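You operate a simulated robot arm through the tools that you are given. There is no shell and no other tool.

You are at the controls of a simulated robot arm. One attempt, no reset.

Task
Clamp the green roll and push the black cone into its core.
Fine: free the clamp again once the cone is home.

It is judged by the outcome, as a careful person would: the job done as asked, and still so three seconds after it is handed in. It fails if anything else is knocked over, pushed out of place, dropped, spilled or broken.

Robot
A 7-joint arm with a two-finger parallel gripper, fixed in place. Base frame: the origin is on the floor under the middle of its stand, x ahead of it, y to its left, z up; the work surface is at about z = 78. Units: cm, degrees, N and s.
With the tool pointing down near the work surface it reaches from about 22 to 68 cm from the base axis. Its first joint turns from -66.0 to 66.0 degrees. Payload 2.4 kg.
Tool frame: the origin (TCP) lies between the finger pads and is the grasp point; the fingertips stand 3 cm ahead of it; z points along the fingers, y is the line along which they close. Largest opening 9.4 cm; finger width 2.8, thickness 1; the body of the gripper, 5 by 9.6 cm, starts 5.5 cm behind the TCP.
Orientation is told as [roll, pitch, yaw] about the base's x, y, z axes, in that order, counted from this pose: with the fingers straight down and closing along the base's y, the tool's x points along the base's -x, its y along +y and its z along -z.

Tools
- The arm moves only by the tool apply_moves. Its argument "rows" is a list that holds one entry, the list of rows, each a list of 7 numbers: the shift along the tool's x, y, z in units of 200 mm (1.0 is 200 mm), then the turn, a rotation vector about the tool's x, y, z in units of 90 degrees (1.0 is 90 degrees), then the gripper command, from -1 (shut) to 1 (fully open), values between in proportion. In form: [[[dx, dy, dz, rx, ry, rz, grip], ...]]. A call has 1 to 20 rows; each row is the pose to reach, as a shift and turn from the pose commanded when the call began, along the tool's axes at that moment. A call with a number of a shift or a turn outside -1 to 1 is refused whole. Rows are played at 5 a second. More than 5 cm and 8.6 degrees between two rows, or a gripper value outside its range, and nothing of the call is played. Where a pose cannot be reached the arm comes as near as it can. A force on the tool above 90 N (or 10 N above the force at the start of the call, whichever is more), or a blocked arm, ends the call early, and 0.2 s more pass. Each finger travels about 15.3 cm/s and halts on what it meets, pressing with about 41 N; the grip force reading is that of the motor and also rises with nothing between the fingers. The clock runs only during rows and for 0.2 s after the last one: add rows that repeat a pose to give the fingers time. It gives the time, the measured TCP pose, the force on the tool (base axes), the opening and the grip force at its end, in the units of the frame above (readings bear some noise), with the torque about the TCP (base axes, N m) and any sound that the robot's microphone picked up.
- Cameras (640 x 400 px; columns grow to the right, rows downward): "scene" is fixed at [2.62, 46.39, 144.26]; the picture's right is [-0.86, -0.51, 0.00], its down [-0.30, 0.51, -0.81] and it looks along [0.41, -0.69, -0.59] (base axes); focal length 360 px, centre (320, 200). "wrist" rides on the gripper at [7.6, 1.4, -10.2] in the tool frame; the picture's right is [-0.18, 0.98, 0.00], its down [-0.75, -0.14, -0.64] and it looks along [-0.63, -0.12, 0.77] (tool axes); focal length 243 px, centre (320, 200). There is no depth. A picture from a camera that has moved, and an enlarged one, comes with that camera's place and axes in the base frame and with its lens.
- camera(camera): a new picture of that camera. No time passes.
- close_up(camera, box): a new picture of the part [left, top, right, bottom] of that camera's present view, enlarged. No time passes.
- hand_in(): hands the job in; it is judged then, once.

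Nothing tells you positions but the pictures and the camera data. Unless the task says otherwise, let go and move clear before handing in.

The tools are called after "Call:" as a command line: name --argument value ..., lists and objects as JSON in quotes. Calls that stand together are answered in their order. apply_moves: Moves the arm, as the interface text tells. Its arguments: {"type":"object","properties":{"rows":{"type":"array","items":{"type":"array","items":{"type":"array","items":{"type":"number"}}}}},"required":["rows"]} The other tools are called the same way: camera (camera) takes a picture; close_up (camera, box) takes an enlarged picture of a part of a camera's view; hand_in () hands the job in.

At the start:

```text
clock: 0.0
eef_pos: [34.53, 6.99, 112.49]
orientation: [-0.1, 0.0, -0.1]
contact_force: [-0.2, 0.0, -0.7]
ft_torque: [0.0, -0.01, 0.01]
grip_width: 9.39
grasp_force: 0.1
```

scene: 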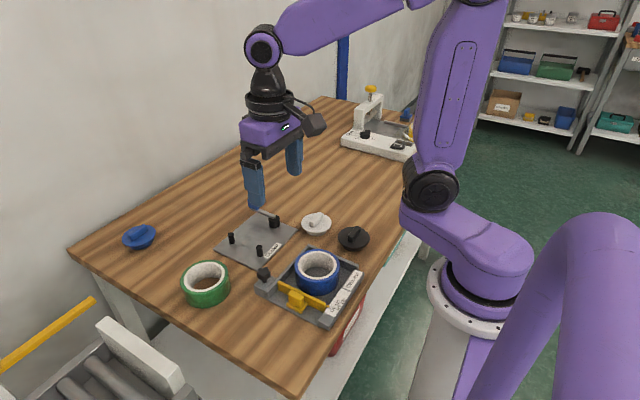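
wrist: 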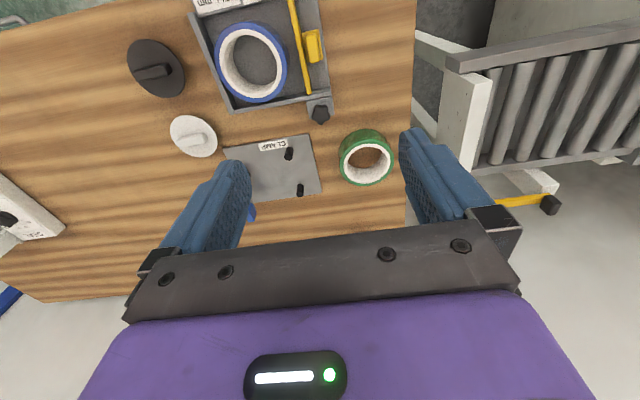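

I see a green roll, a blue roll in a tray, a plate marked "CLAMP", and black, white and blue cone plugs on the table. I'll take enlarged pictures before moving to understand the clamp and the parts.

Call:
close_up --camera "scene" --box '[200, 190, 380, 330]'

Call:
close_up --camera "wrist" --box '[110, 0, 430, 200]'

Call:
close_up --camera "scene" --box '[320, 70, 440, 180]'

Call:
close_up --camera "scene" --box '[200, 200, 310, 280]'

```text
2.86 times, centred on (290, 260) of scene
camera zoom: at [2.62, 46.39, 144.26], right [-0.86, -0.51, 0.0], down [-0.3, 0.51, -0.81], along [0.41, -0.69, -0.59], focal length 1028 px, centre (406, 29)
```

zoom: 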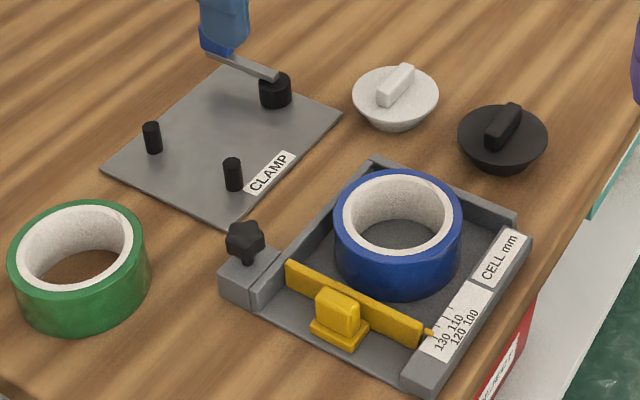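

```text
2.00 times, centred on (270, 100) of wrist
camera zoom: at [27.04, 8.48, 122.66], right [0.18, 0.98, 0.0], down [0.75, -0.14, 0.64], along [0.63, -0.12, -0.77], focal length 485 px, centre (420, 400)
```

zoom: 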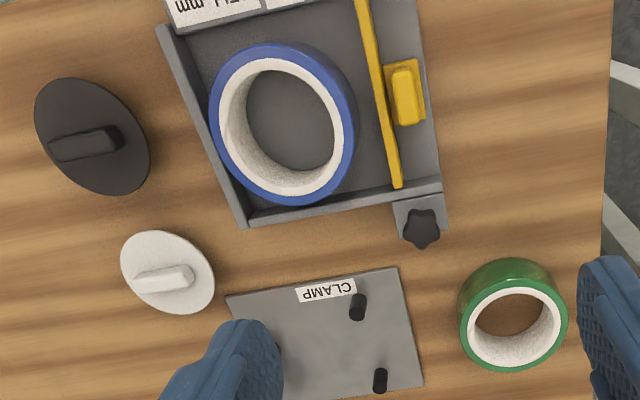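

```text
3.64 times, centred on (380, 125) of scene
camera zoom: at [2.62, 46.39, 144.26], right [-0.86, -0.51, 0.0], down [-0.3, 0.51, -0.81], along [0.41, -0.69, -0.59], focal length 1309 px, centre (102, 473)
```

zoom: 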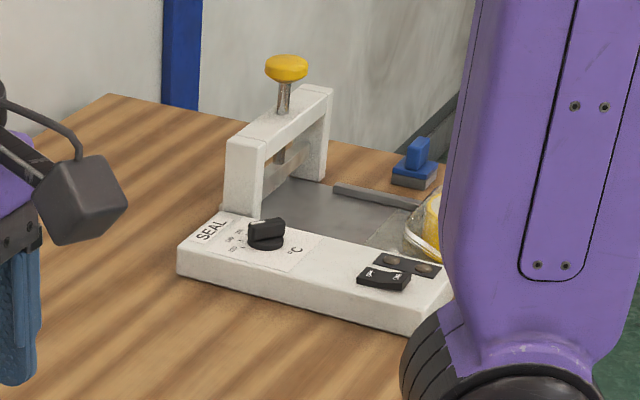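

```text
5.00 times, centred on (255, 240) of scene
camera zoom: at [2.62, 46.39, 144.26], right [-0.86, -0.51, 0.0], down [-0.3, 0.51, -0.81], along [0.41, -0.69, -0.59], focal length 1800 px, centre (645, 0)
```

zoom: 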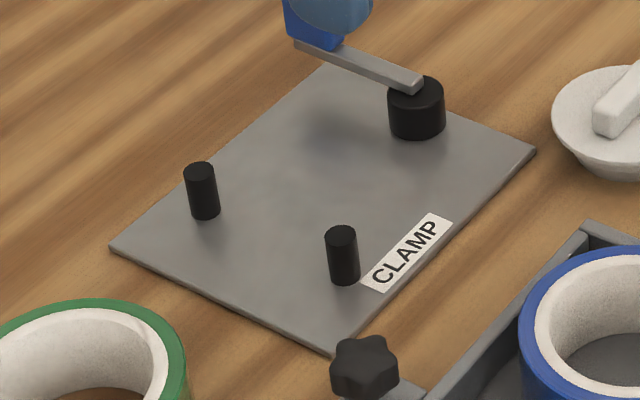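

I take the green roll to be at about (52, 13), and the clamp plate spans x 46–61, y −16–2 with two pins at about (58.7, −2.2) and (49.2, −2.2). The cam pivots near (54, −14), and the black cone is near (31, −19). I'll move the arm over the clamp to see the cam and lever better.

Call:
apply_moves --rows '[[[0, -0.15, 0, 0, 0, 0, 1], [0, -0.3, 0, 0, 0, 0, 1], [0, -0.45, 0, 0, 0, 0, 1], [0, -0.6, 0, 0, 0, 0, 1], [0, -0.7, 0.1, 0, 0, 0, 1], [0, -0.7, 0.2, 0, 0, 0, 1], [0, -0.7, 0.2, 0, 0, 0, 1]]]'

Call:
camera --camera "wrist"

Call:
camera --camera "scene"

```text
clock: 1.6
eef_pos: [34.69, -7.04, 108.42]
orientation: [0.1, 0.0, 0.1]
contact_force: [-0.4, -0.4, -0.3]
ft_torque: [0.0, 0.0, 0.02]
grip_width: 9.43
grasp_force: 0.1
```

```text
taken
camera wrist: at [27.01, -5.51, 118.56], right [0.18, 0.98, 0.0], down [0.75, -0.14, 0.64], along [0.63, -0.12, -0.77], focal length 243 px, centre (320, 200)
```

wrist: 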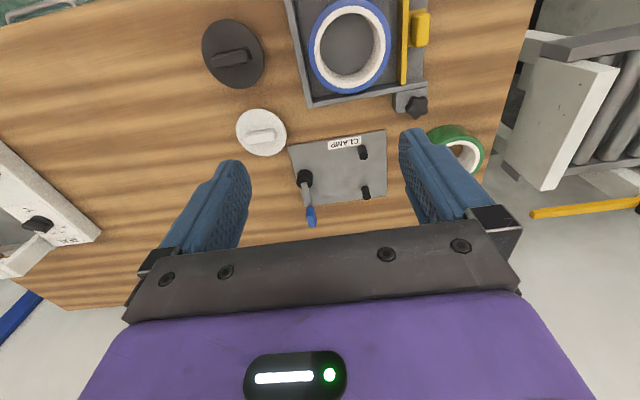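

```text
taken
```

scene: 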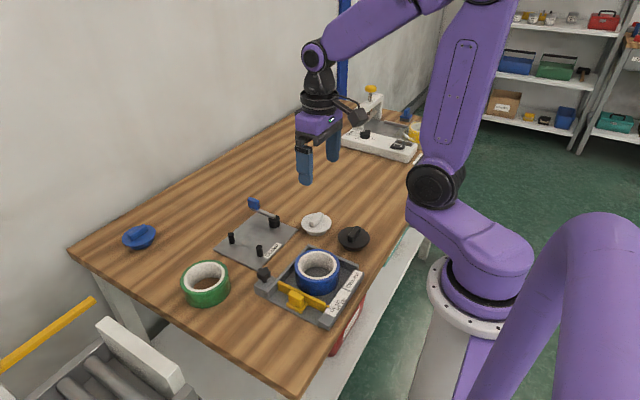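

Now the lever is visible: it points away from the robot (roughly +x) with a blue handle at its end. I'll enlarge both views of the clamp.

Call:
close_up --camera "wrist" --box '[270, 120, 410, 240]'

Call:
close_up --camera "scene" --box '[210, 190, 310, 275]'

Call:
close_up --camera "scene" --box '[300, 200, 380, 260]'

Call:
close_up --camera "scene" --box '[100, 210, 240, 320]'

```text
3.33 times, centred on (340, 180) of wrist
camera zoom: at [27.01, -5.51, 118.56], right [0.18, 0.98, 0.0], down [0.75, -0.14, 0.64], along [0.63, -0.12, -0.77], focal length 809 px, centre (253, 267)
```

zoom: 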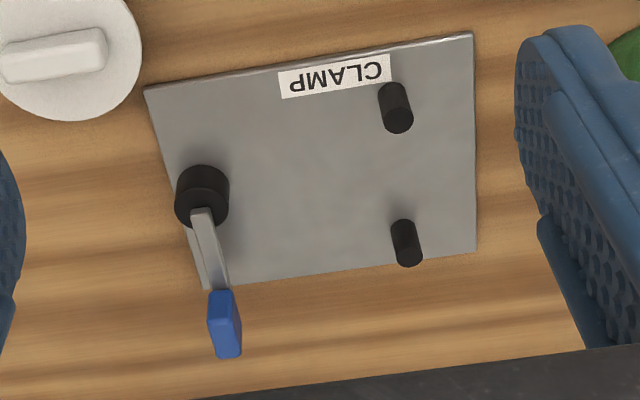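

```text
4.71 times, centred on (260, 232) of scene
camera zoom: at [2.62, 46.39, 144.26], right [-0.86, -0.51, 0.0], down [-0.3, 0.51, -0.81], along [0.41, -0.69, -0.59], focal length 1694 px, centre (602, 47)
```

zoom: 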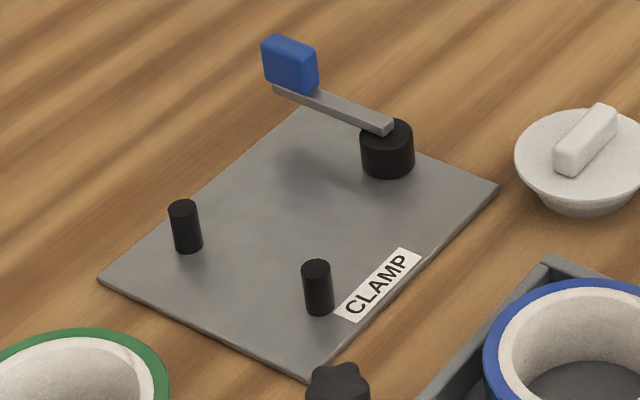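

```text
6.67 times, centred on (340, 230) of scene
camera zoom: at [2.62, 46.39, 144.26], right [-0.86, -0.51, 0.0], down [-0.3, 0.51, -0.81], along [0.41, -0.69, -0.59], focal length 2399 px, centre (187, 0)
```

zoom: 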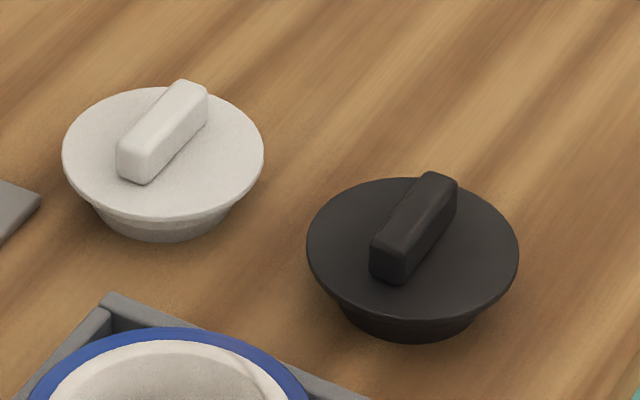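

```text
3.64 times, centred on (170, 265) of scene
camera zoom: at [2.62, 46.39, 144.26], right [-0.86, -0.51, 0.0], down [-0.3, 0.51, -0.81], along [0.41, -0.69, -0.59], focal length 1309 px, centre (866, -36)
```

zoom: 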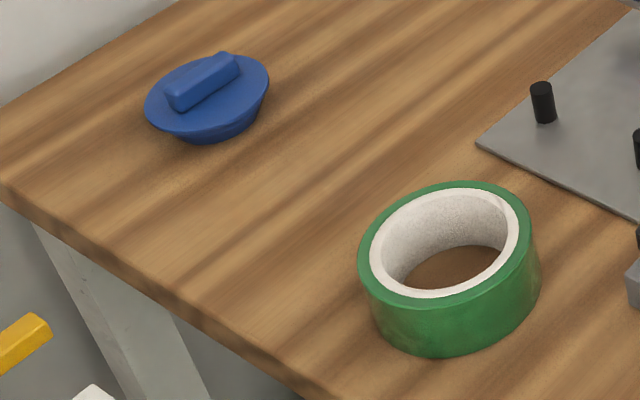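

The lever lies along +x and carries an upright blue blade at its end. The roll will sit against the two pins and the cam will press it from the −y side. I'll now go above the green roll's +y wall to measure it from close by.

Call:
apply_moves --rows '[[[-0.1, 0.15, 0, 0, 0, 0, 1], [-0.2, 0.3, 0, 0, 0, 0, 1], [-0.3, 0.45, 0.05, 0, 0, 0, 1], [-0.4, 0.6, 0.1, 0, 0, 0, 1], [-0.5, 0.75, 0.15, 0, 0, 0, 1], [-0.6, 0.9, 0.2, 0, 0, 0, 1], [-0.7, 0.97, 0.25, 0, 0, 0, 1], [-0.7, 0.97, 0.25, 0, 0, 0, 1]]]'

Call:
camera --camera "wrist"

Call:
camera --camera "scene"

```text
clock: 3.4
eef_pos: [48.6, 12.31, 103.44]
orientation: [0.0, -0.1, 0.0]
contact_force: [-1.4, -0.3, -0.4]
ft_torque: [0.02, 0.04, 0.0]
grip_width: 9.39
grasp_force: 0.1
```

```text
taken
camera wrist: at [41.18, 13.89, 113.59], right [0.18, 0.98, 0.0], down [0.75, -0.14, 0.64], along [0.63, -0.12, -0.77], focal length 243 px, centre (320, 200)
```

wrist: 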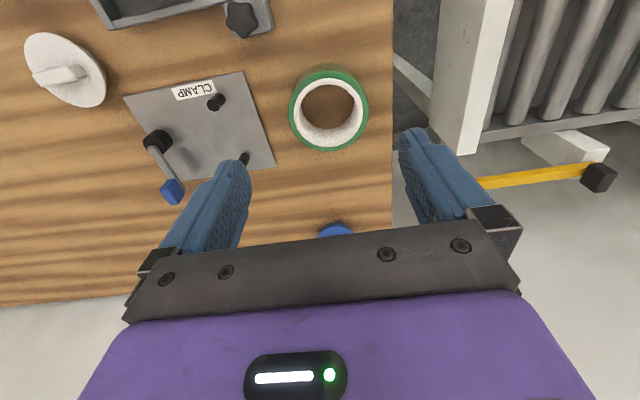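

```text
taken
```

scene: 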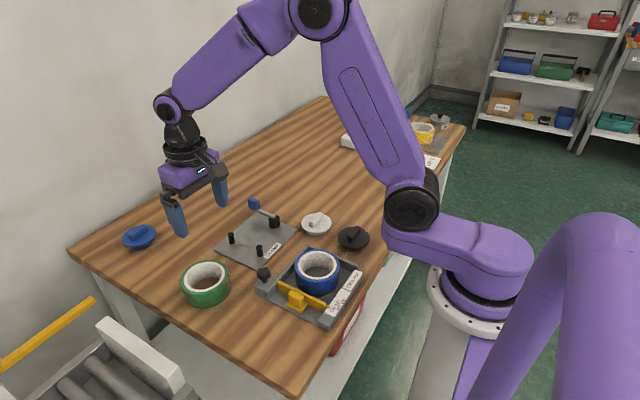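

Call:
close_up --camera "wrist" --box '[260, 50, 400, 160]'

Call:
close_up --camera "wrist" --box '[110, 60, 290, 210]'

```text
3.64 times, centred on (330, 105) of wrist
camera zoom: at [41.18, 13.89, 113.59], right [0.18, 0.98, 0.0], down [0.75, -0.14, 0.64], along [0.63, -0.12, -0.77], focal length 882 px, centre (284, 546)
```

zoom: 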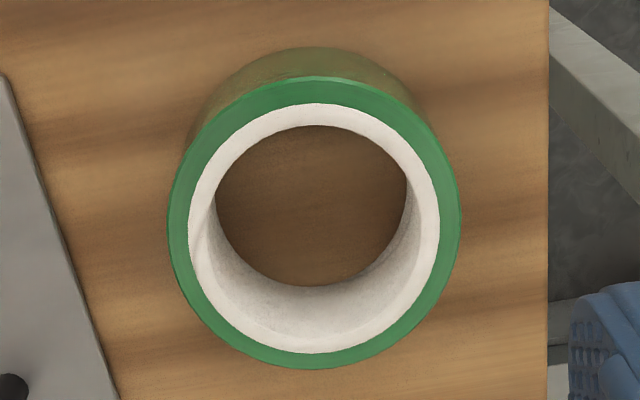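

```text
2.67 times, centred on (200, 135) of wrist
camera zoom: at [41.18, 13.89, 113.59], right [0.18, 0.98, 0.0], down [0.75, -0.14, 0.64], along [0.63, -0.12, -0.77], focal length 647 px, centre (640, 373)
```

zoom: 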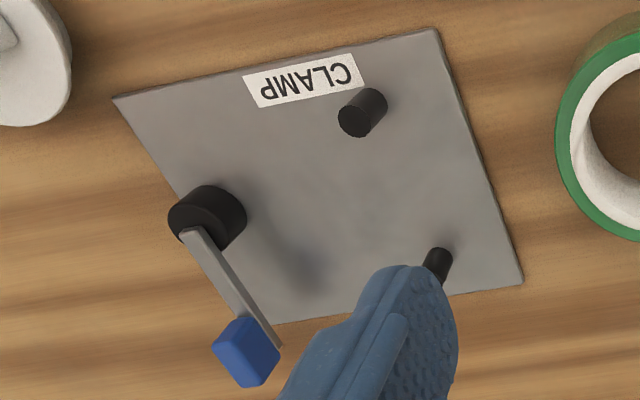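

The green roll measures about 10.4 cm outside, 7.6 cm inside and 4 cm high, with its centre near (52.5, 12.9). I'll go above its +y wall at z 92 and check the alignment before descending.

Call:
apply_moves --rows '[[[-0.1, 0.13, 0, 0, 0, 0, 1], [-0.195, 0.255, 0.1, 0, 0, 0, 1], [-0.195, 0.255, 0.25, 0, 0, 0, 1], [-0.195, 0.255, 0.4, 0, 0, 0, 1], [-0.195, 0.255, 0.55, 0, 0, 0, 1], [-0.195, 0.255, 0.57, 0, 0, 0, 1], [-0.195, 0.255, 0.57, 0, 0, 0, 1]]]'

Call:
camera --camera "wrist"

Call:
close_up --camera "scene" --box '[110, 170, 290, 310]'

```text
clock: 5.0
eef_pos: [52.54, 17.37, 92.15]
orientation: [0.0, 0.0, 0.1]
contact_force: [-0.3, -0.4, -0.9]
ft_torque: [-0.02, 0.01, 0.02]
grip_width: 9.42
grasp_force: 0.1
```

```text
taken
camera wrist: at [44.97, 18.88, 102.24], right [0.18, 0.98, 0.0], down [0.75, -0.14, 0.64], along [0.63, -0.12, -0.77], focal length 243 px, centre (320, 200)
```

wrist: 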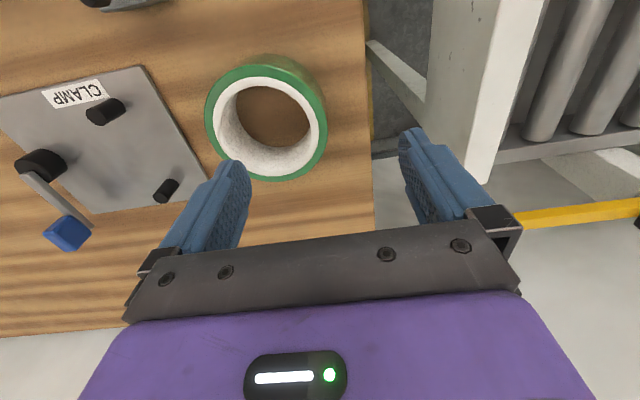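

```text
2.86 times, centred on (200, 240) of scene
camera zoom: at [2.62, 46.39, 144.26], right [-0.86, -0.51, 0.0], down [-0.3, 0.51, -0.81], along [0.41, -0.69, -0.59], focal length 1028 px, centre (663, 86)
```

zoom: 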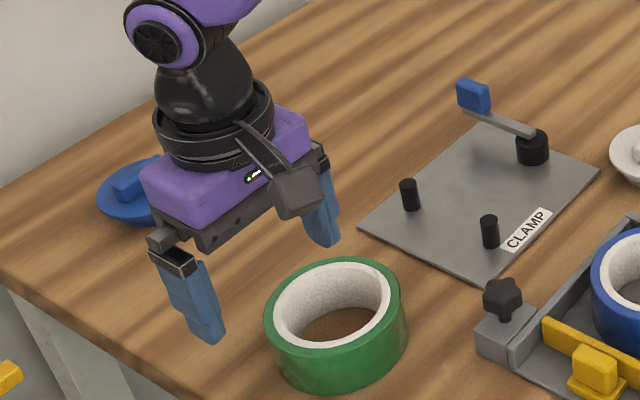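

Call:
close_up --camera "wrist" --box '[190, 40, 350, 200]'

```text
2.50 times, centred on (270, 120) of wrist
camera zoom: at [44.97, 18.88, 102.24], right [0.18, 0.98, 0.0], down [0.75, -0.14, 0.64], along [0.63, -0.12, -0.77], focal length 606 px, centre (445, 400)
```

zoom: 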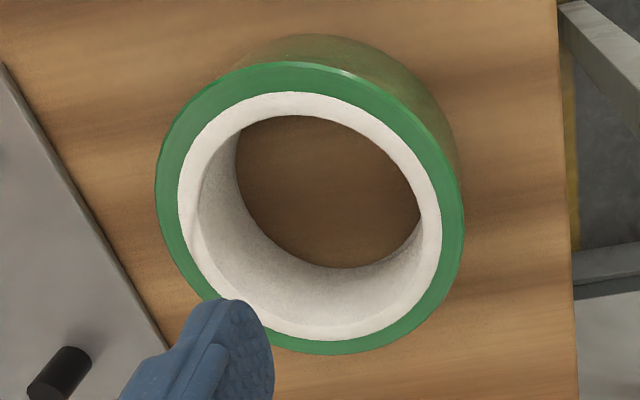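

The roll centre refines to about (52.7, 12.75) and the wall centre is y ≈ 17.2, so the gripper is aligned. I'll descend so the wall stands between the fingers.

Call:
apply_moves --rows '[[[0, -0.005, 0.15, 0, 0, 0, 1], [-0.005, -0.007, 0.3, 0, 0, 0, 1], [-0.005, -0.007, 0.42, 0, 0, 0, 1], [-0.005, -0.007, 0.5, 0, 0, 0, 1], [-0.005, -0.007, 0.515, 0, 0, 0, 1], [-0.005, -0.007, 0.515, 0, 0, 0, 1]]]'

Call:
camera --camera "wrist"

Call:
close_up --camera "scene" --box '[110, 170, 290, 310]'

```text
clock: 6.4
eef_pos: [52.53, 17.2, 81.77]
orientation: [0.0, -0.1, 0.0]
contact_force: [0.3, -0.1, -0.7]
ft_torque: [-0.01, 0.05, 0.02]
grip_width: 9.41
grasp_force: 0.1
```

```text
taken
camera wrist: at [45.1, 18.73, 91.97], right [0.18, 0.98, 0.0], down [0.75, -0.14, 0.64], along [0.63, -0.12, -0.77], focal length 243 px, centre (320, 200)
```

wrist: 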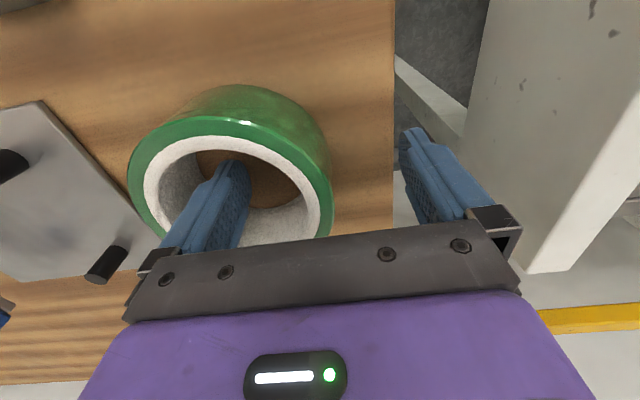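

```text
2.86 times, centred on (200, 240) of scene
camera zoom: at [2.62, 46.39, 144.26], right [-0.86, -0.51, 0.0], down [-0.3, 0.51, -0.81], along [0.41, -0.69, -0.59], focal length 1028 px, centre (663, 86)
```

zoom: 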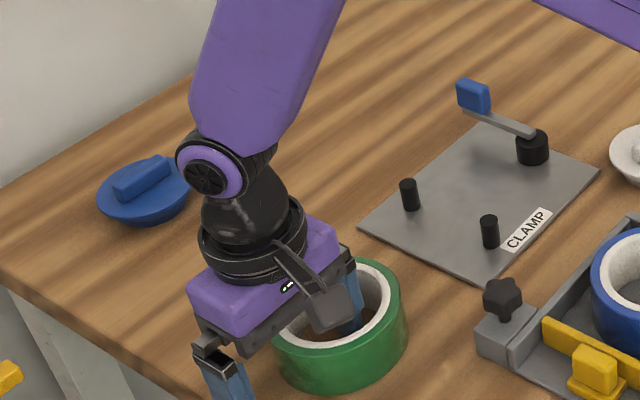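

The inner finger is inside the core and the outer finger is outside the wall. I'll close on the wall.

Call:
apply_moves --rows '[[[0, 0, 0, 0, 0, 0, -1], [0, 0, 0, 0, 0, 0, -1], [0, 0, 0, 0, 0, 0, -1], [0, 0, 0, 0, 0, 0, -1], [0, 0, 0, 0, 0, 0, -1]]]'

Call:
camera --camera "wrist"

```text
clock: 7.6
eef_pos: [52.59, 17.2, 81.84]
orientation: [0.1, 0.0, 0.0]
contact_force: [1.7, -0.2, 1.0]
ft_torque: [0.03, -0.06, 0.03]
grip_width: 1.88
grasp_force: 41.0
```

```text
taken
camera wrist: at [45.1, 18.74, 91.99], right [0.18, 0.98, 0.0], down [0.75, -0.14, 0.64], along [0.63, -0.12, -0.77], focal length 243 px, centre (320, 200)
```

wrist: 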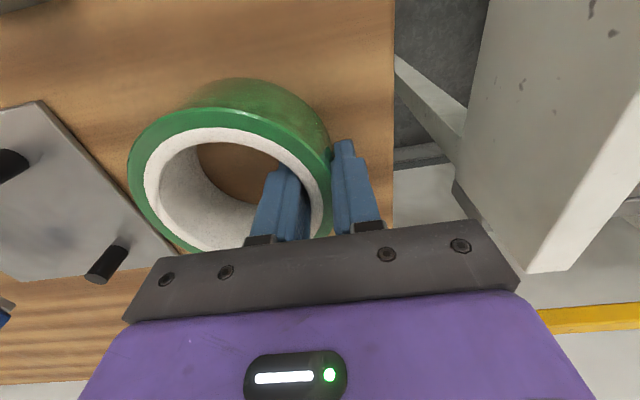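

The grip is firm at 1.88 cm and 41 N. I'll lift the roll a little first to confirm it is held.

Call:
apply_moves --rows '[[[0, 0, -0.03, 0, 0, 0, -1], [0, 0, -0.1, 0, 0, 0, -1], [0, 0, -0.2, 0, 0, 0, -1], [0, 0, -0.3, 0, 0, 0, -1], [0, 0, -0.4, 0, 0, 0, -1], [0, 0, -0.42, 0, 0, 0, -1], [0, 0, -0.42, 0, 0, 0, -1]]]'

Call:
camera --camera "wrist"

Call:
close_up --camera "scene" --box '[110, 170, 290, 310]'

```text
clock: 9.2
eef_pos: [52.46, 17.26, 90.21]
orientation: [0.0, 0.0, 0.0]
contact_force: [-0.2, -0.4, -2.0]
ft_torque: [0.06, 0.01, -0.02]
grip_width: 1.89
grasp_force: 41.4
```

```text
taken
camera wrist: at [44.94, 18.8, 100.43], right [0.18, 0.98, 0.0], down [0.75, -0.14, 0.64], along [0.63, -0.12, -0.77], focal length 243 px, centre (320, 200)
```

wrist: 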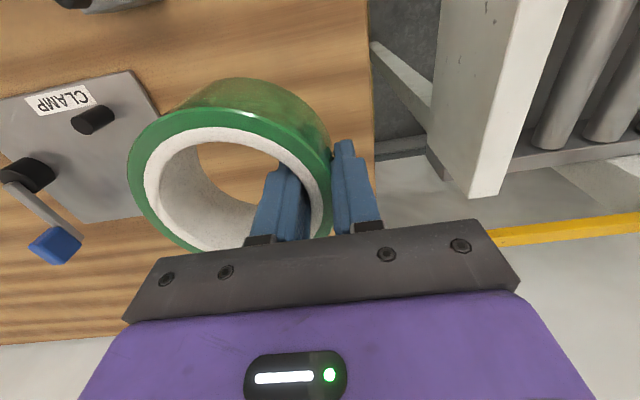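

```text
2.86 times, centred on (200, 240) of scene
camera zoom: at [2.62, 46.39, 144.26], right [-0.86, -0.51, 0.0], down [-0.3, 0.51, -0.81], along [0.41, -0.69, -0.59], focal length 1028 px, centre (663, 86)
```

zoom: 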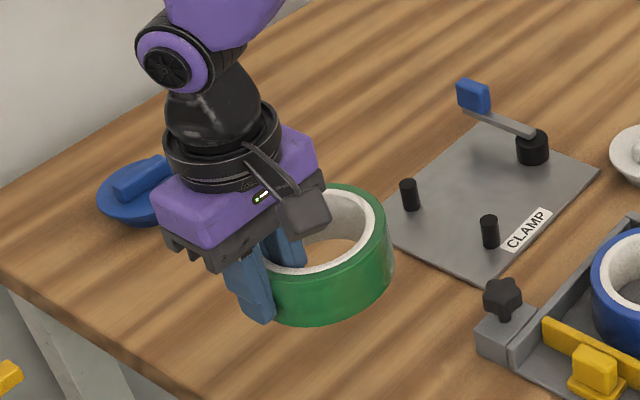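

The roll is held and is light (about 0.15 kg). I'll carry it at this height to a point above the clamp.

Call:
apply_moves --rows '[[[0, -0.06, 0, 0, 0, 0, -1], [-0.01, -0.18, 0, 0, 0, 0, -1], [-0.02, -0.3, 0, 0, 0, 0, -1], [-0.03, -0.42, 0, 0, 0, 0, -1], [-0.04, -0.54, 0, 0, 0, 0, -1], [-0.05, -0.66, 0, 0, 0, 0, -1], [-0.06, -0.78, 0, 0, 0, 0, -1], [-0.06, -0.88, 0, 0, 0, 0, -1], [-0.06, -0.94, 0, 0, 0, 0, -1], [-0.06, -0.945, 0, 0, 0, 0, -1], [-0.06, -0.945, 0, 0, 0, 0, -1]]]'

Call:
camera --camera "wrist"

Call:
close_up --camera "scene" --box '[190, 160, 350, 290]'

```text
clock: 11.6
eef_pos: [53.83, -1.57, 90.35]
orientation: [0.0, 0.0, 0.0]
contact_force: [-0.2, 0.2, -1.5]
ft_torque: [0.06, 0.02, 0.02]
grip_width: 1.89
grasp_force: 40.7
```

```text
taken
camera wrist: at [46.17, -0.02, 100.36], right [0.18, 0.98, 0.0], down [0.75, -0.14, 0.64], along [0.63, -0.12, -0.77], focal length 243 px, centre (320, 200)
```

wrist: 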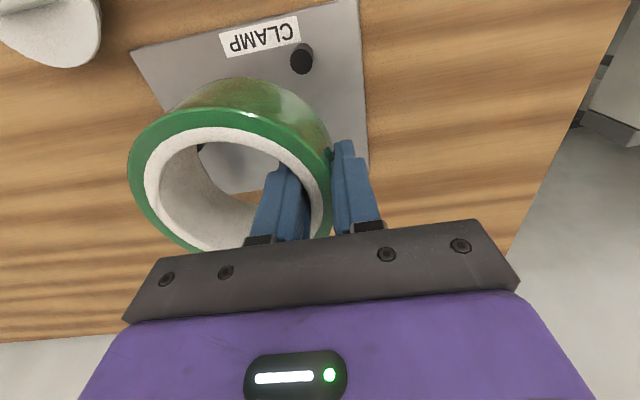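

```text
3.08 times, centred on (270, 225) of scene
camera zoom: at [2.62, 46.39, 144.26], right [-0.86, -0.51, 0.0], down [-0.3, 0.51, -0.81], along [0.41, -0.69, -0.59], focal length 1107 px, centre (474, 123)
```

zoom: 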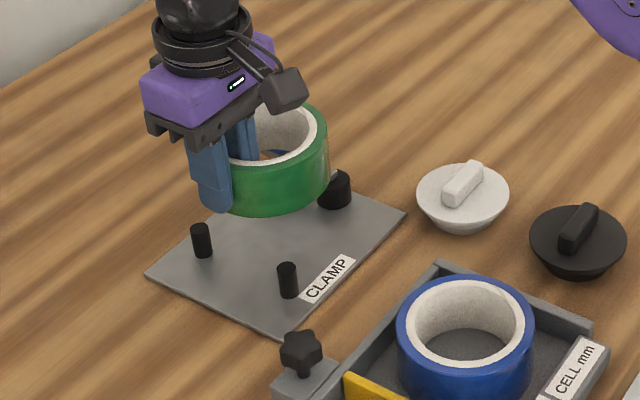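

Call:
close_up --camera "wrist" --box '[120, 0, 380, 260]'

```text
1.54 times, centred on (250, 130) of wrist
camera zoom: at [46.17, -0.02, 100.36], right [0.18, 0.98, 0.0], down [0.75, -0.14, 0.64], along [0.63, -0.12, -0.77], focal length 373 px, centre (428, 308)
```

zoom: 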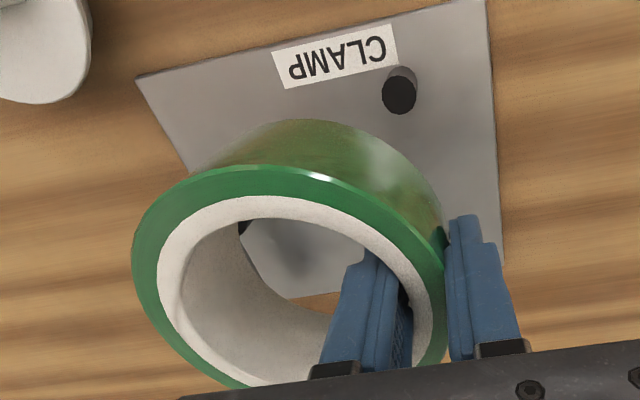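

The near pin is confirmed at (49.0, −1.8), so the roll is placed to land about 3 mm clear of the pins. I'll lower it carefully toward the plate.

Call:
apply_moves --rows '[[[0.005, 0, 0.1, 0, 0, 0, -1], [0.005, 0, 0.2, 0, 0, 0, -1], [0.005, 0, 0.28, 0, 0, 0, -1], [0.005, 0, 0.34, 0, 0, 0, -1], [0.005, 0, 0.365, 0, 0, 0, -1], [0.005, 0, 0.365, 0, 0, 0, -1]]]'

Call:
camera --camera "wrist"

Call:
close_up --camera "scene" --box '[190, 160, 350, 290]'

```text
clock: 13.0
eef_pos: [53.89, -1.6, 83.08]
orientation: [0.0, -0.5, 0.0]
contact_force: [11.7, -2.2, 29.7]
ft_torque: [-0.15, 0.93, 0.18]
grip_width: 2.08
grasp_force: 40.7
```

```text
taken
camera wrist: at [46.21, -0.04, 93.17], right [0.18, 0.98, 0.0], down [0.75, -0.14, 0.65], along [0.64, -0.12, -0.76], focal length 243 px, centre (320, 200)
```

wrist: 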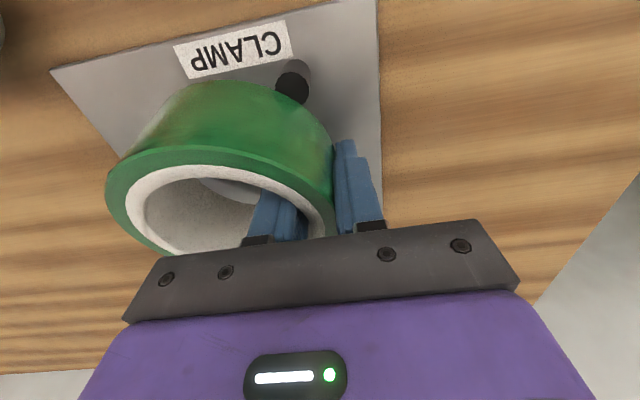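

```text
3.08 times, centred on (270, 225) of scene
camera zoom: at [2.6, 46.39, 144.27], right [-0.86, -0.51, 0.0], down [-0.3, 0.51, -0.81], along [0.41, -0.69, -0.59], focal length 1107 px, centre (474, 123)
```

zoom: 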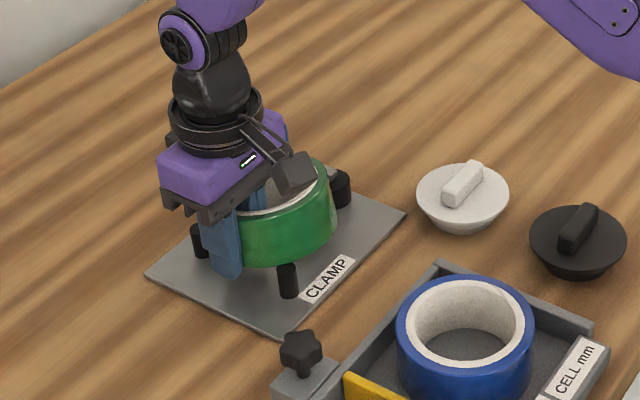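

The roll met something early: 30 N upward with a push in +x, most likely the near pin. I'll lift back off and check how the roll sits in the grip.

Call:
apply_moves --rows '[[[0, 0, -0.05, 0, 0, 0, -1], [0, 0, -0.12, 0, 0, 0, -1], [0, 0, -0.2, 0, 0, 0, -1], [0, 0, -0.25, 0, 0, 0, -1], [0, 0, -0.25, 0, 0, 0, -1]]]'

Call:
camera --camera "wrist"

Call:
close_up --camera "scene" --box '[190, 160, 350, 290]'

Call:
close_up --camera "wrist" --box '[90, 0, 400, 250]'

```text
clock: 14.2
eef_pos: [53.78, -1.51, 87.96]
orientation: [0.0, 0.1, 0.1]
contact_force: [0.5, 0.3, -1.4]
ft_torque: [0.08, 0.0, -0.02]
grip_width: 2.09
grasp_force: 41.1
```

```text
taken
camera wrist: at [46.18, 0.01, 98.09], right [0.18, 0.98, 0.0], down [0.75, -0.14, 0.64], along [0.63, -0.12, -0.77], focal length 243 px, centre (320, 200)
```

wrist: 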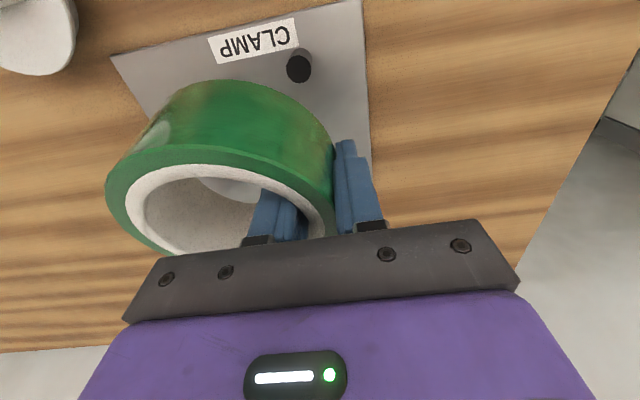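

```text
3.08 times, centred on (270, 225) of scene
camera zoom: at [2.62, 46.39, 144.26], right [-0.86, -0.51, 0.0], down [-0.3, 0.51, -0.81], along [0.41, -0.69, -0.59], focal length 1107 px, centre (474, 123)
```

zoom: 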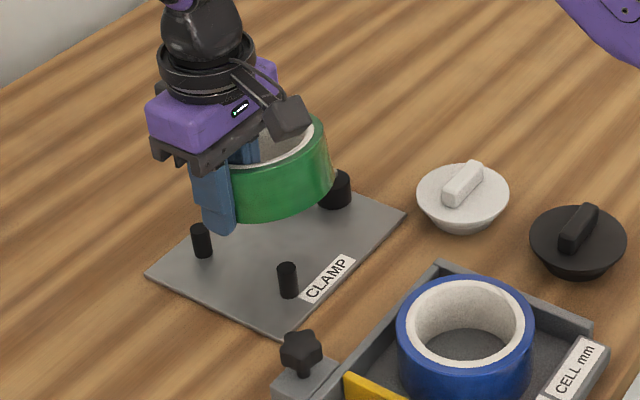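

```text
1.60 times, centred on (245, 125) of wrist
camera zoom: at [46.18, 0.01, 98.09], right [0.18, 0.98, 0.0], down [0.75, -0.14, 0.64], along [0.63, -0.12, -0.77], focal length 388 px, centre (440, 320)
```

zoom: 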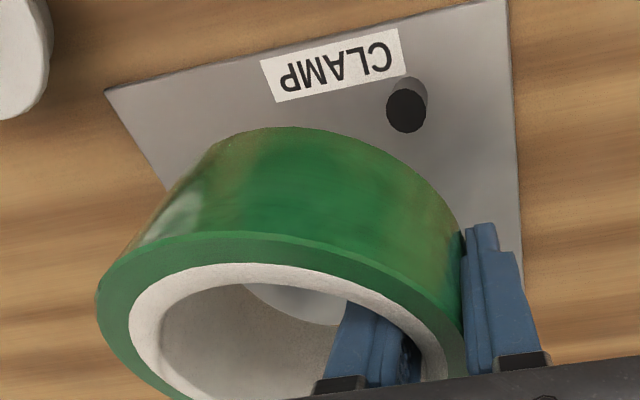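

The roll was pitched in the grip because it landed on the near pin, and the gap between pins and cam is tighter than I allowed for. I'll take it back to the open table, press it level and regrip, then measure the clamp more exactly.

Call:
apply_moves --rows '[[[0, 0, -0.1, 0, 0, 0, -1], [0, 0.06, -0.15, 0, 0, 0, -1], [0, 0.18, -0.15, 0, 0, 0, -1], [0, 0.3, -0.15, 0, 0, 0, -1], [0, 0.42, -0.15, 0, 0, 0, -1], [0, 0.54, -0.15, 0, 0, 0, -1], [0, 0.66, -0.15, 0, 0, 0, -1], [0, 0.78, -0.15, 0, 0, 0, -1], [0, 0.83, -0.1, 0, 0, 0, -1], [0, 0.83, 0, 0, 0, 0, -1], [0, 0.83, 0.1, 0, 0, 0, -1], [0, 0.83, 0.18, 0, 0, 0, -1], [0, 0.83, 0.2, 0, 0, 0, -1], [0, 0.83, 0.2, 0, 0, 0, -1]]]'

Call:
close_up --camera "scene" --box '[140, 180, 300, 310]'

Call:
camera --camera "wrist"

```text
clock: 17.2
eef_pos: [53.79, 14.96, 83.98]
orientation: [0.0, -0.1, -0.1]
contact_force: [0.7, -0.5, -1.3]
ft_torque: [0.05, 0.01, 0.03]
grip_width: 2.11
grasp_force: 41.1
```

```text
3.08 times, centred on (220, 245) of scene
camera zoom: at [2.62, 46.39, 144.26], right [-0.86, -0.51, 0.0], down [-0.3, 0.51, -0.81], along [0.41, -0.69, -0.59], focal length 1107 px, centre (628, 62)
```

zoom: 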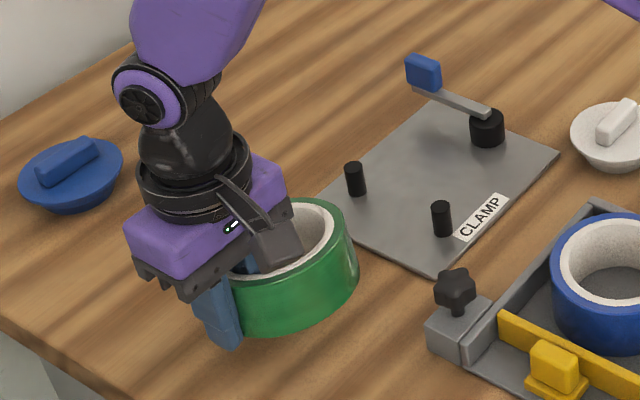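

```text
taken
camera wrist: at [46.22, 16.48, 94.03], right [0.18, 0.98, 0.0], down [0.75, -0.14, 0.64], along [0.63, -0.12, -0.77], focal length 243 px, centre (320, 200)
```

wrist: 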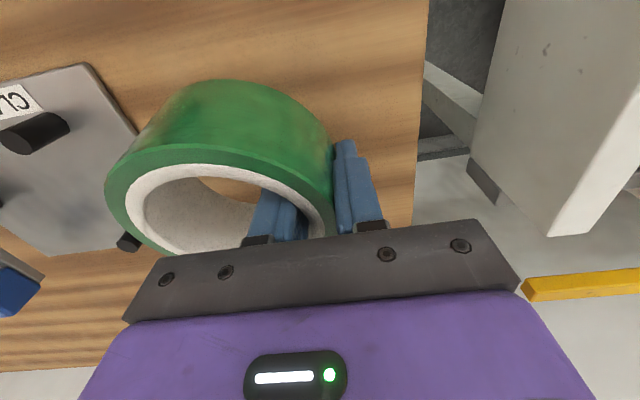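

Call:
apply_moves --rows '[[[0, 0, 0.02, 0, 0, 0, -1], [0, 0, 0.04, 0, 0, 0, -1], [0, 0, 0.06, 0, 0, 0, -1], [0, 0, 0.075, 0, 0, 0, -1], [0, 0, 0.075, 0, 0, 0, -1]]]'

Call:
close_up --camera "scene" --box '[140, 180, 300, 310]'

Call:
camera --camera "wrist"

```text
clock: 18.4
eef_pos: [53.71, 14.99, 82.35]
orientation: [0.0, 0.0, 0.1]
contact_force: [-1.2, -0.1, -1.6]
ft_torque: [0.08, 0.0, 0.01]
grip_width: 2.08
grasp_force: 41.7
```

```text
3.08 times, centred on (220, 245) of scene
camera zoom: at [2.62, 46.39, 144.26], right [-0.86, -0.51, 0.0], down [-0.3, 0.51, -0.81], along [0.41, -0.69, -0.59], focal length 1107 px, centre (628, 62)
```

zoom: 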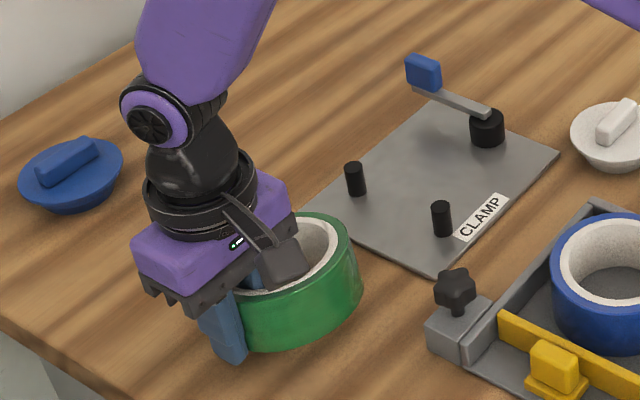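

```text
taken
camera wrist: at [46.15, 16.49, 92.56], right [0.18, 0.98, 0.0], down [0.75, -0.14, 0.64], along [0.63, -0.12, -0.77], focal length 243 px, centre (320, 200)
```

wrist: 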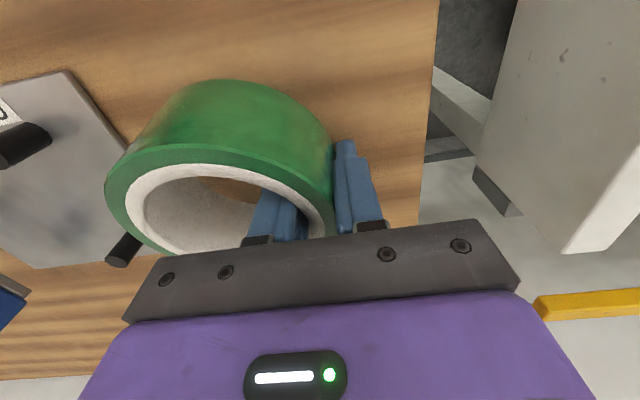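

Call:
apply_moves --rows '[[[0, 0, 0.01, 0, 0, 0, -1], [0, 0, 0.02, 0, 0, 0, -1], [0, 0, 0.03, 0, 0, 0, -1], [0, 0, 0.04, 0, 0, 0, -1], [0, 0, 0.045, 0, 0, 0, -1], [0, 0, 0.045, 0, 0, 0, -1]]]'

Call:
close_up --camera "scene" --box '[140, 180, 300, 310]'

Call:
camera --camera "wrist"

```text
clock: 19.8
eef_pos: [53.67, 15.15, 81.49]
orientation: [0.0, 0.0, 0.1]
contact_force: [-1.1, 0.4, -1.8]
ft_torque: [0.06, -0.02, 0.02]
grip_width: 2.12
grasp_force: 41.1
```

```text
3.08 times, centred on (220, 245) of scene
camera zoom: at [2.62, 46.39, 144.26], right [-0.86, -0.51, 0.0], down [-0.3, 0.51, -0.81], along [0.41, -0.69, -0.59], focal length 1107 px, centre (628, 62)
```

zoom: 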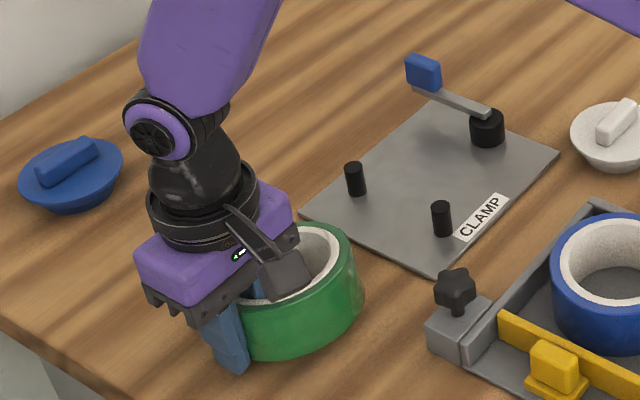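

```text
taken
camera wrist: at [46.12, 16.56, 91.63], right [0.18, 0.98, 0.0], down [0.75, -0.14, 0.64], along [0.63, -0.12, -0.77], focal length 243 px, centre (320, 200)
```

wrist: 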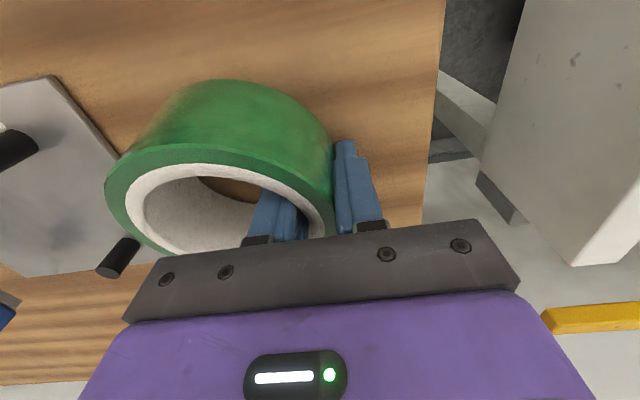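

No contact yet even with the tips just above the table, so the roll also slid upward in the grip and is tilted about 16°. I'll raise it slightly and pitch the tool to bring the roll level before setting it down.

Call:
apply_moves --rows '[[[0, 0, -0.06, 0, 0, 0, -1], [0, 0, -0.12, 0, -0.045, 0, -1], [0, 0, -0.12, 0, -0.09, 0, -1], [0, 0, -0.12, 0, -0.135, 0, -1], [0, 0, -0.12, 0, -0.18, 0, -1], [0, 0, -0.12, 0, -0.18, 0, -1]]]'

Call:
close_up --camera "scene" --box '[140, 180, 300, 310]'

Call:
camera --camera "wrist"

```text
clock: 21.2
eef_pos: [53.7, 15.08, 83.96]
orientation: [0.1, -16.3, 0.0]
contact_force: [0.2, -0.3, -2.3]
ft_torque: [0.08, -0.01, 0.0]
grip_width: 2.07
grasp_force: 41.4
```

```text
3.08 times, centred on (220, 245) of scene
camera zoom: at [2.62, 46.39, 144.26], right [-0.86, -0.51, 0.0], down [-0.3, 0.51, -0.81], along [0.41, -0.69, -0.59], focal length 1107 px, centre (628, 62)
```

zoom: 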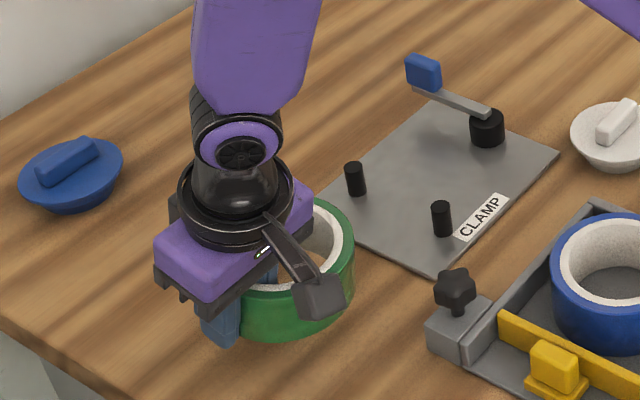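

```text
taken
camera wrist: at [43.55, 16.52, 91.56], right [0.18, 0.98, 0.05], down [0.54, -0.14, 0.83], along [0.82, -0.12, -0.56], focal length 243 px, centre (320, 200)
```

wrist: 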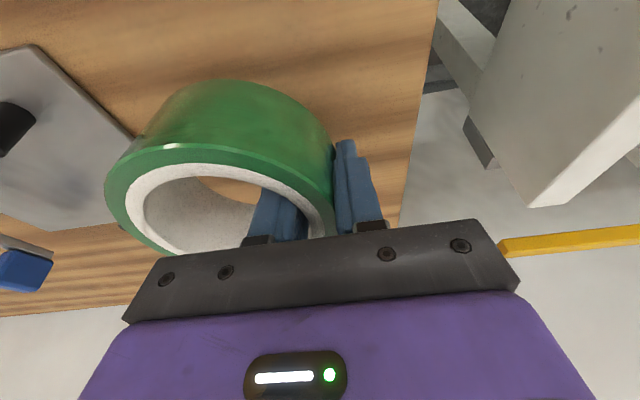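

The roll now looks level. I'll lower it straight down until it touches the table.

Call:
apply_moves --rows '[[[0.0042, 0, 0.0144, 0, 0, 0, -1], [0.0084, 0, 0.0288, 0, 0, 0, -1], [0.0126, 0, 0.0432, 0, 0, 0, -1], [0.0169, 0, 0.0576, 0, 0, 0, -1], [0.0211, 0, 0.072, 0, 0, 0, -1], [0.0211, 0, 0.072, 0, 0, 0, -1]]]'

Call:
close_up --camera "scene" --box '[140, 180, 300, 310]'

```text
clock: 22.6
eef_pos: [53.76, 15.05, 82.37]
orientation: [0.0, -16.2, 0.0]
contact_force: [-0.7, -0.4, -1.1]
ft_torque: [0.08, 0.0, 0.03]
grip_width: 2.06
grasp_force: 41.3
```

```text
3.08 times, centred on (220, 245) of scene
camera zoom: at [2.62, 46.39, 144.26], right [-0.86, -0.51, 0.0], down [-0.3, 0.51, -0.81], along [0.41, -0.69, -0.59], focal length 1107 px, centre (628, 62)
```

zoom: 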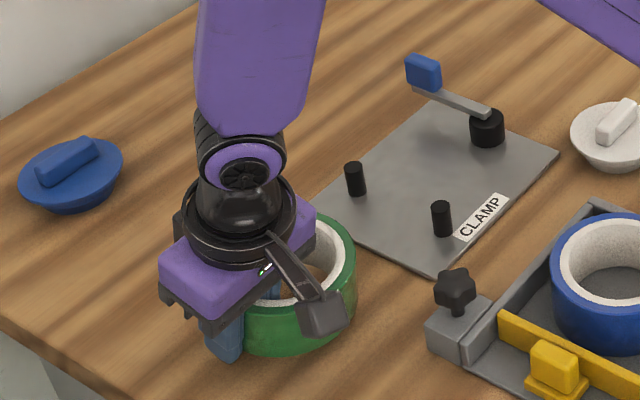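

Call:
apply_moves --rows '[[[0.0028, 0, 0.0096, 0, 0, 0, -1], [0.0056, 0, 0.0192, 0, 0, 0, -1], [0.0084, 0, 0.0288, 0, 0, 0, -1], [0.0112, 0, 0.0384, 0, 0, 0, -1], [0.0112, 0, 0.0384, 0, 0, 0, -1]]]'

Call:
close_up --camera "scene" --box '[160, 220, 260, 310]'

Call:
camera --camera "wrist"

```text
clock: 23.8
eef_pos: [53.62, 15.13, 81.59]
orientation: [0.0, -16.2, 0.0]
contact_force: [0.0, 0.2, -2.3]
ft_torque: [0.07, -0.01, 0.01]
grip_width: 2.09
grasp_force: 41.2
```

```text
4.44 times, centred on (210, 265) of scene
camera zoom: at [2.62, 46.39, 144.26], right [-0.86, -0.51, 0.0], down [-0.3, 0.51, -0.81], along [0.41, -0.69, -0.59], focal length 1600 px, centre (809, -89)
```

zoom: 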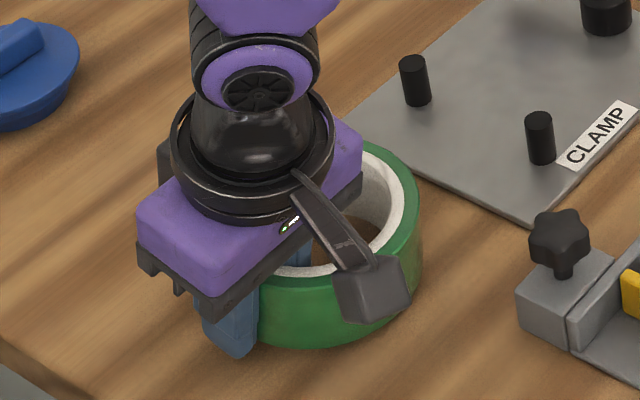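

```text
taken
camera wrist: at [43.54, 16.58, 89.19], right [0.18, 0.98, 0.05], down [0.54, -0.14, 0.83], along [0.82, -0.12, -0.56], focal length 243 px, centre (320, 200)
```

wrist: 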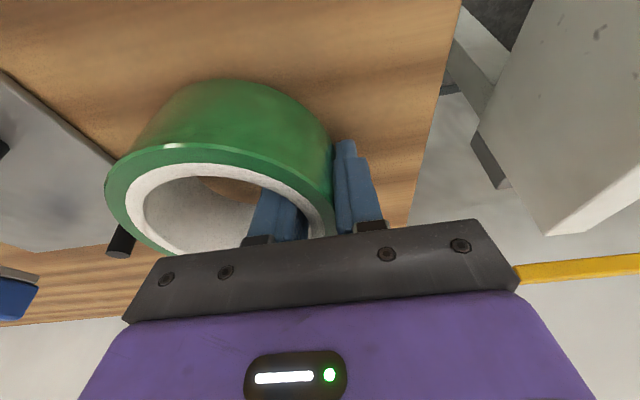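

Call:
apply_moves --rows '[[[0.0014, 0, 0.0048, 0, 0, 0, -1], [0.0028, 0, 0.0096, 0, 0, 0, -1], [0.0035, 0, 0.0125, 0, 0, 0, -1], [0.0035, 0, 0.0125, 0, 0, 0, -1]]]'

```text
clock: 24.8
eef_pos: [53.69, 15.09, 81.37]
orientation: [-0.1, -16.1, 0.1]
contact_force: [-0.3, -0.5, -1.4]
ft_torque: [0.09, 0.0, 0.04]
grip_width: 2.08
grasp_force: 40.8
```

The roll is at most a few millimetres above the table and level. I'll open the fingers gently to let it settle.

Call:
apply_moves --rows '[[[0, 0, 0, 0, 0, 0, -0.55], [0, 0, 0, 0, 0, 0, -0.5], [0, 0, 0, 0, 0, 0, -0.42], [0, 0, 0, 0, 0, 0, -0.3], [0, 0, 0, 0, 0, 0, 0], [0, 0, 0, 0, 0, 0, 0.3], [0, 0, 0, 0, 0, 0, 0.3]]]'

Call:
camera --camera "wrist"

Call:
close_up --camera "scene" --box '[160, 220, 260, 310]'

```text
clock: 26.4
eef_pos: [53.81, 15.17, 81.26]
orientation: [0.1, -16.2, 0.0]
contact_force: [0.2, -0.7, -0.5]
ft_torque: [0.05, 0.0, -0.01]
grip_width: 6.09
grasp_force: 0.0
```

```text
taken
camera wrist: at [43.55, 16.6, 88.96], right [0.18, 0.98, 0.05], down [0.54, -0.14, 0.83], along [0.82, -0.12, -0.56], focal length 243 px, centre (320, 200)
```

wrist: 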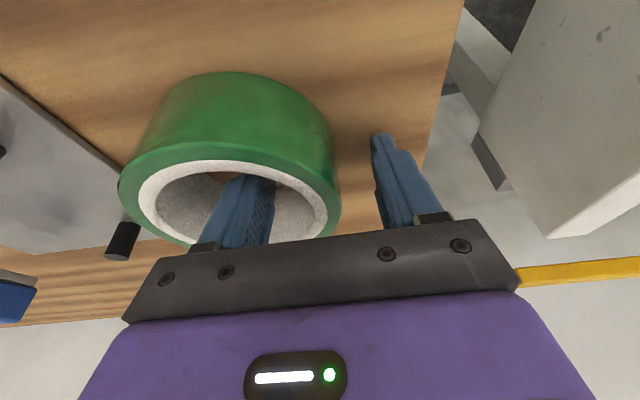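

```text
4.44 times, centred on (210, 265) of scene
camera zoom: at [2.62, 46.39, 144.26], right [-0.86, -0.51, 0.0], down [-0.3, 0.51, -0.81], along [0.41, -0.69, -0.59], focal length 1600 px, centre (809, -89)
```

zoom: 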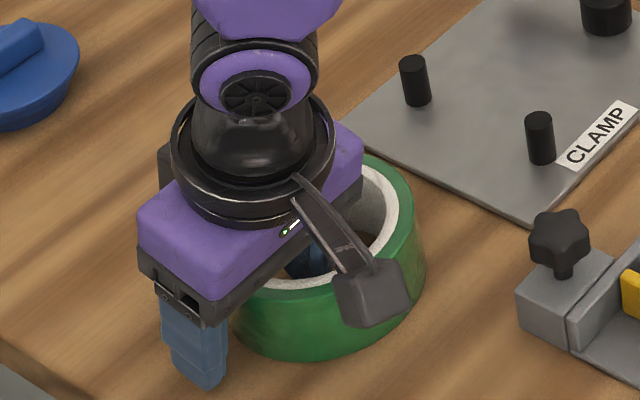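

The roll settled flat and undamaged. I'll withdraw upward, straighten the tool and go look closely at the clamp.

Call:
apply_moves --rows '[[[-0.02, 0, -0.07, 0, 0, 0, 0.3], [-0.05, 0, -0.17, 0, 0, 0, 0.3], [-0.08, 0, -0.27, 0, 0, 0, 0.3], [-0.11, 0, -0.38, 0, 0, 0, 0.6], [-0.14, 0, -0.48, 0, 0.045, 0, 1], [-0.16, 0, -0.57, 0, 0.09, 0, 1], [-0.17, 0, -0.6, 0, 0.135, 0, 1], [-0.17, 0, -0.6, 0, 0.18, 0, 1], [-0.17, 0, -0.6, 0, 0.18, 0, 1]]]'

```text
clock: 28.4
eef_pos: [53.53, 14.98, 93.97]
orientation: [0.0, 0.1, 0.1]
contact_force: [0.4, 0.1, 0.7]
ft_torque: [0.02, 0.0, 0.02]
grip_width: 9.44
grasp_force: 0.0
```

Call:
apply_moves --rows '[[[0.04, -0.1, -0.05, 0, 0, 0, 1], [0.08, -0.25, -0.1, 0, 0, 0, 1], [0.14, -0.4, -0.15, 0, 0, 0, 1], [0.2, -0.55, -0.15, 0, 0, 0, 1], [0.26, -0.7, -0.15, 0, 0, 0, 1], [0.32, -0.85, -0.15, 0, 0, 0, 1], [0.37, -0.97, -0.15, 0, 0, 0, 1], [0.377, -1.0, -0.15, 0, 0, 0, 1], [0.377, -1.0, -0.15, 0, 0, 0, 1]]]'

Call:
camera --camera "wrist"

```text
clock: 30.4
eef_pos: [46.06, -4.99, 96.88]
orientation: [0.1, -0.1, 0.1]
contact_force: [0.7, -0.9, -0.1]
ft_torque: [-0.01, 0.0, 0.01]
grip_width: 9.39
grasp_force: 0.1
```

```text
taken
camera wrist: at [38.5, -3.51, 107.02], right [0.18, 0.98, 0.0], down [0.75, -0.14, 0.64], along [0.63, -0.12, -0.77], focal length 243 px, centre (320, 200)
```

wrist: 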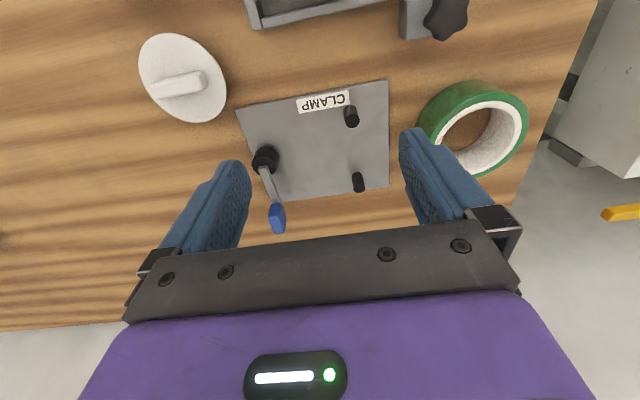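

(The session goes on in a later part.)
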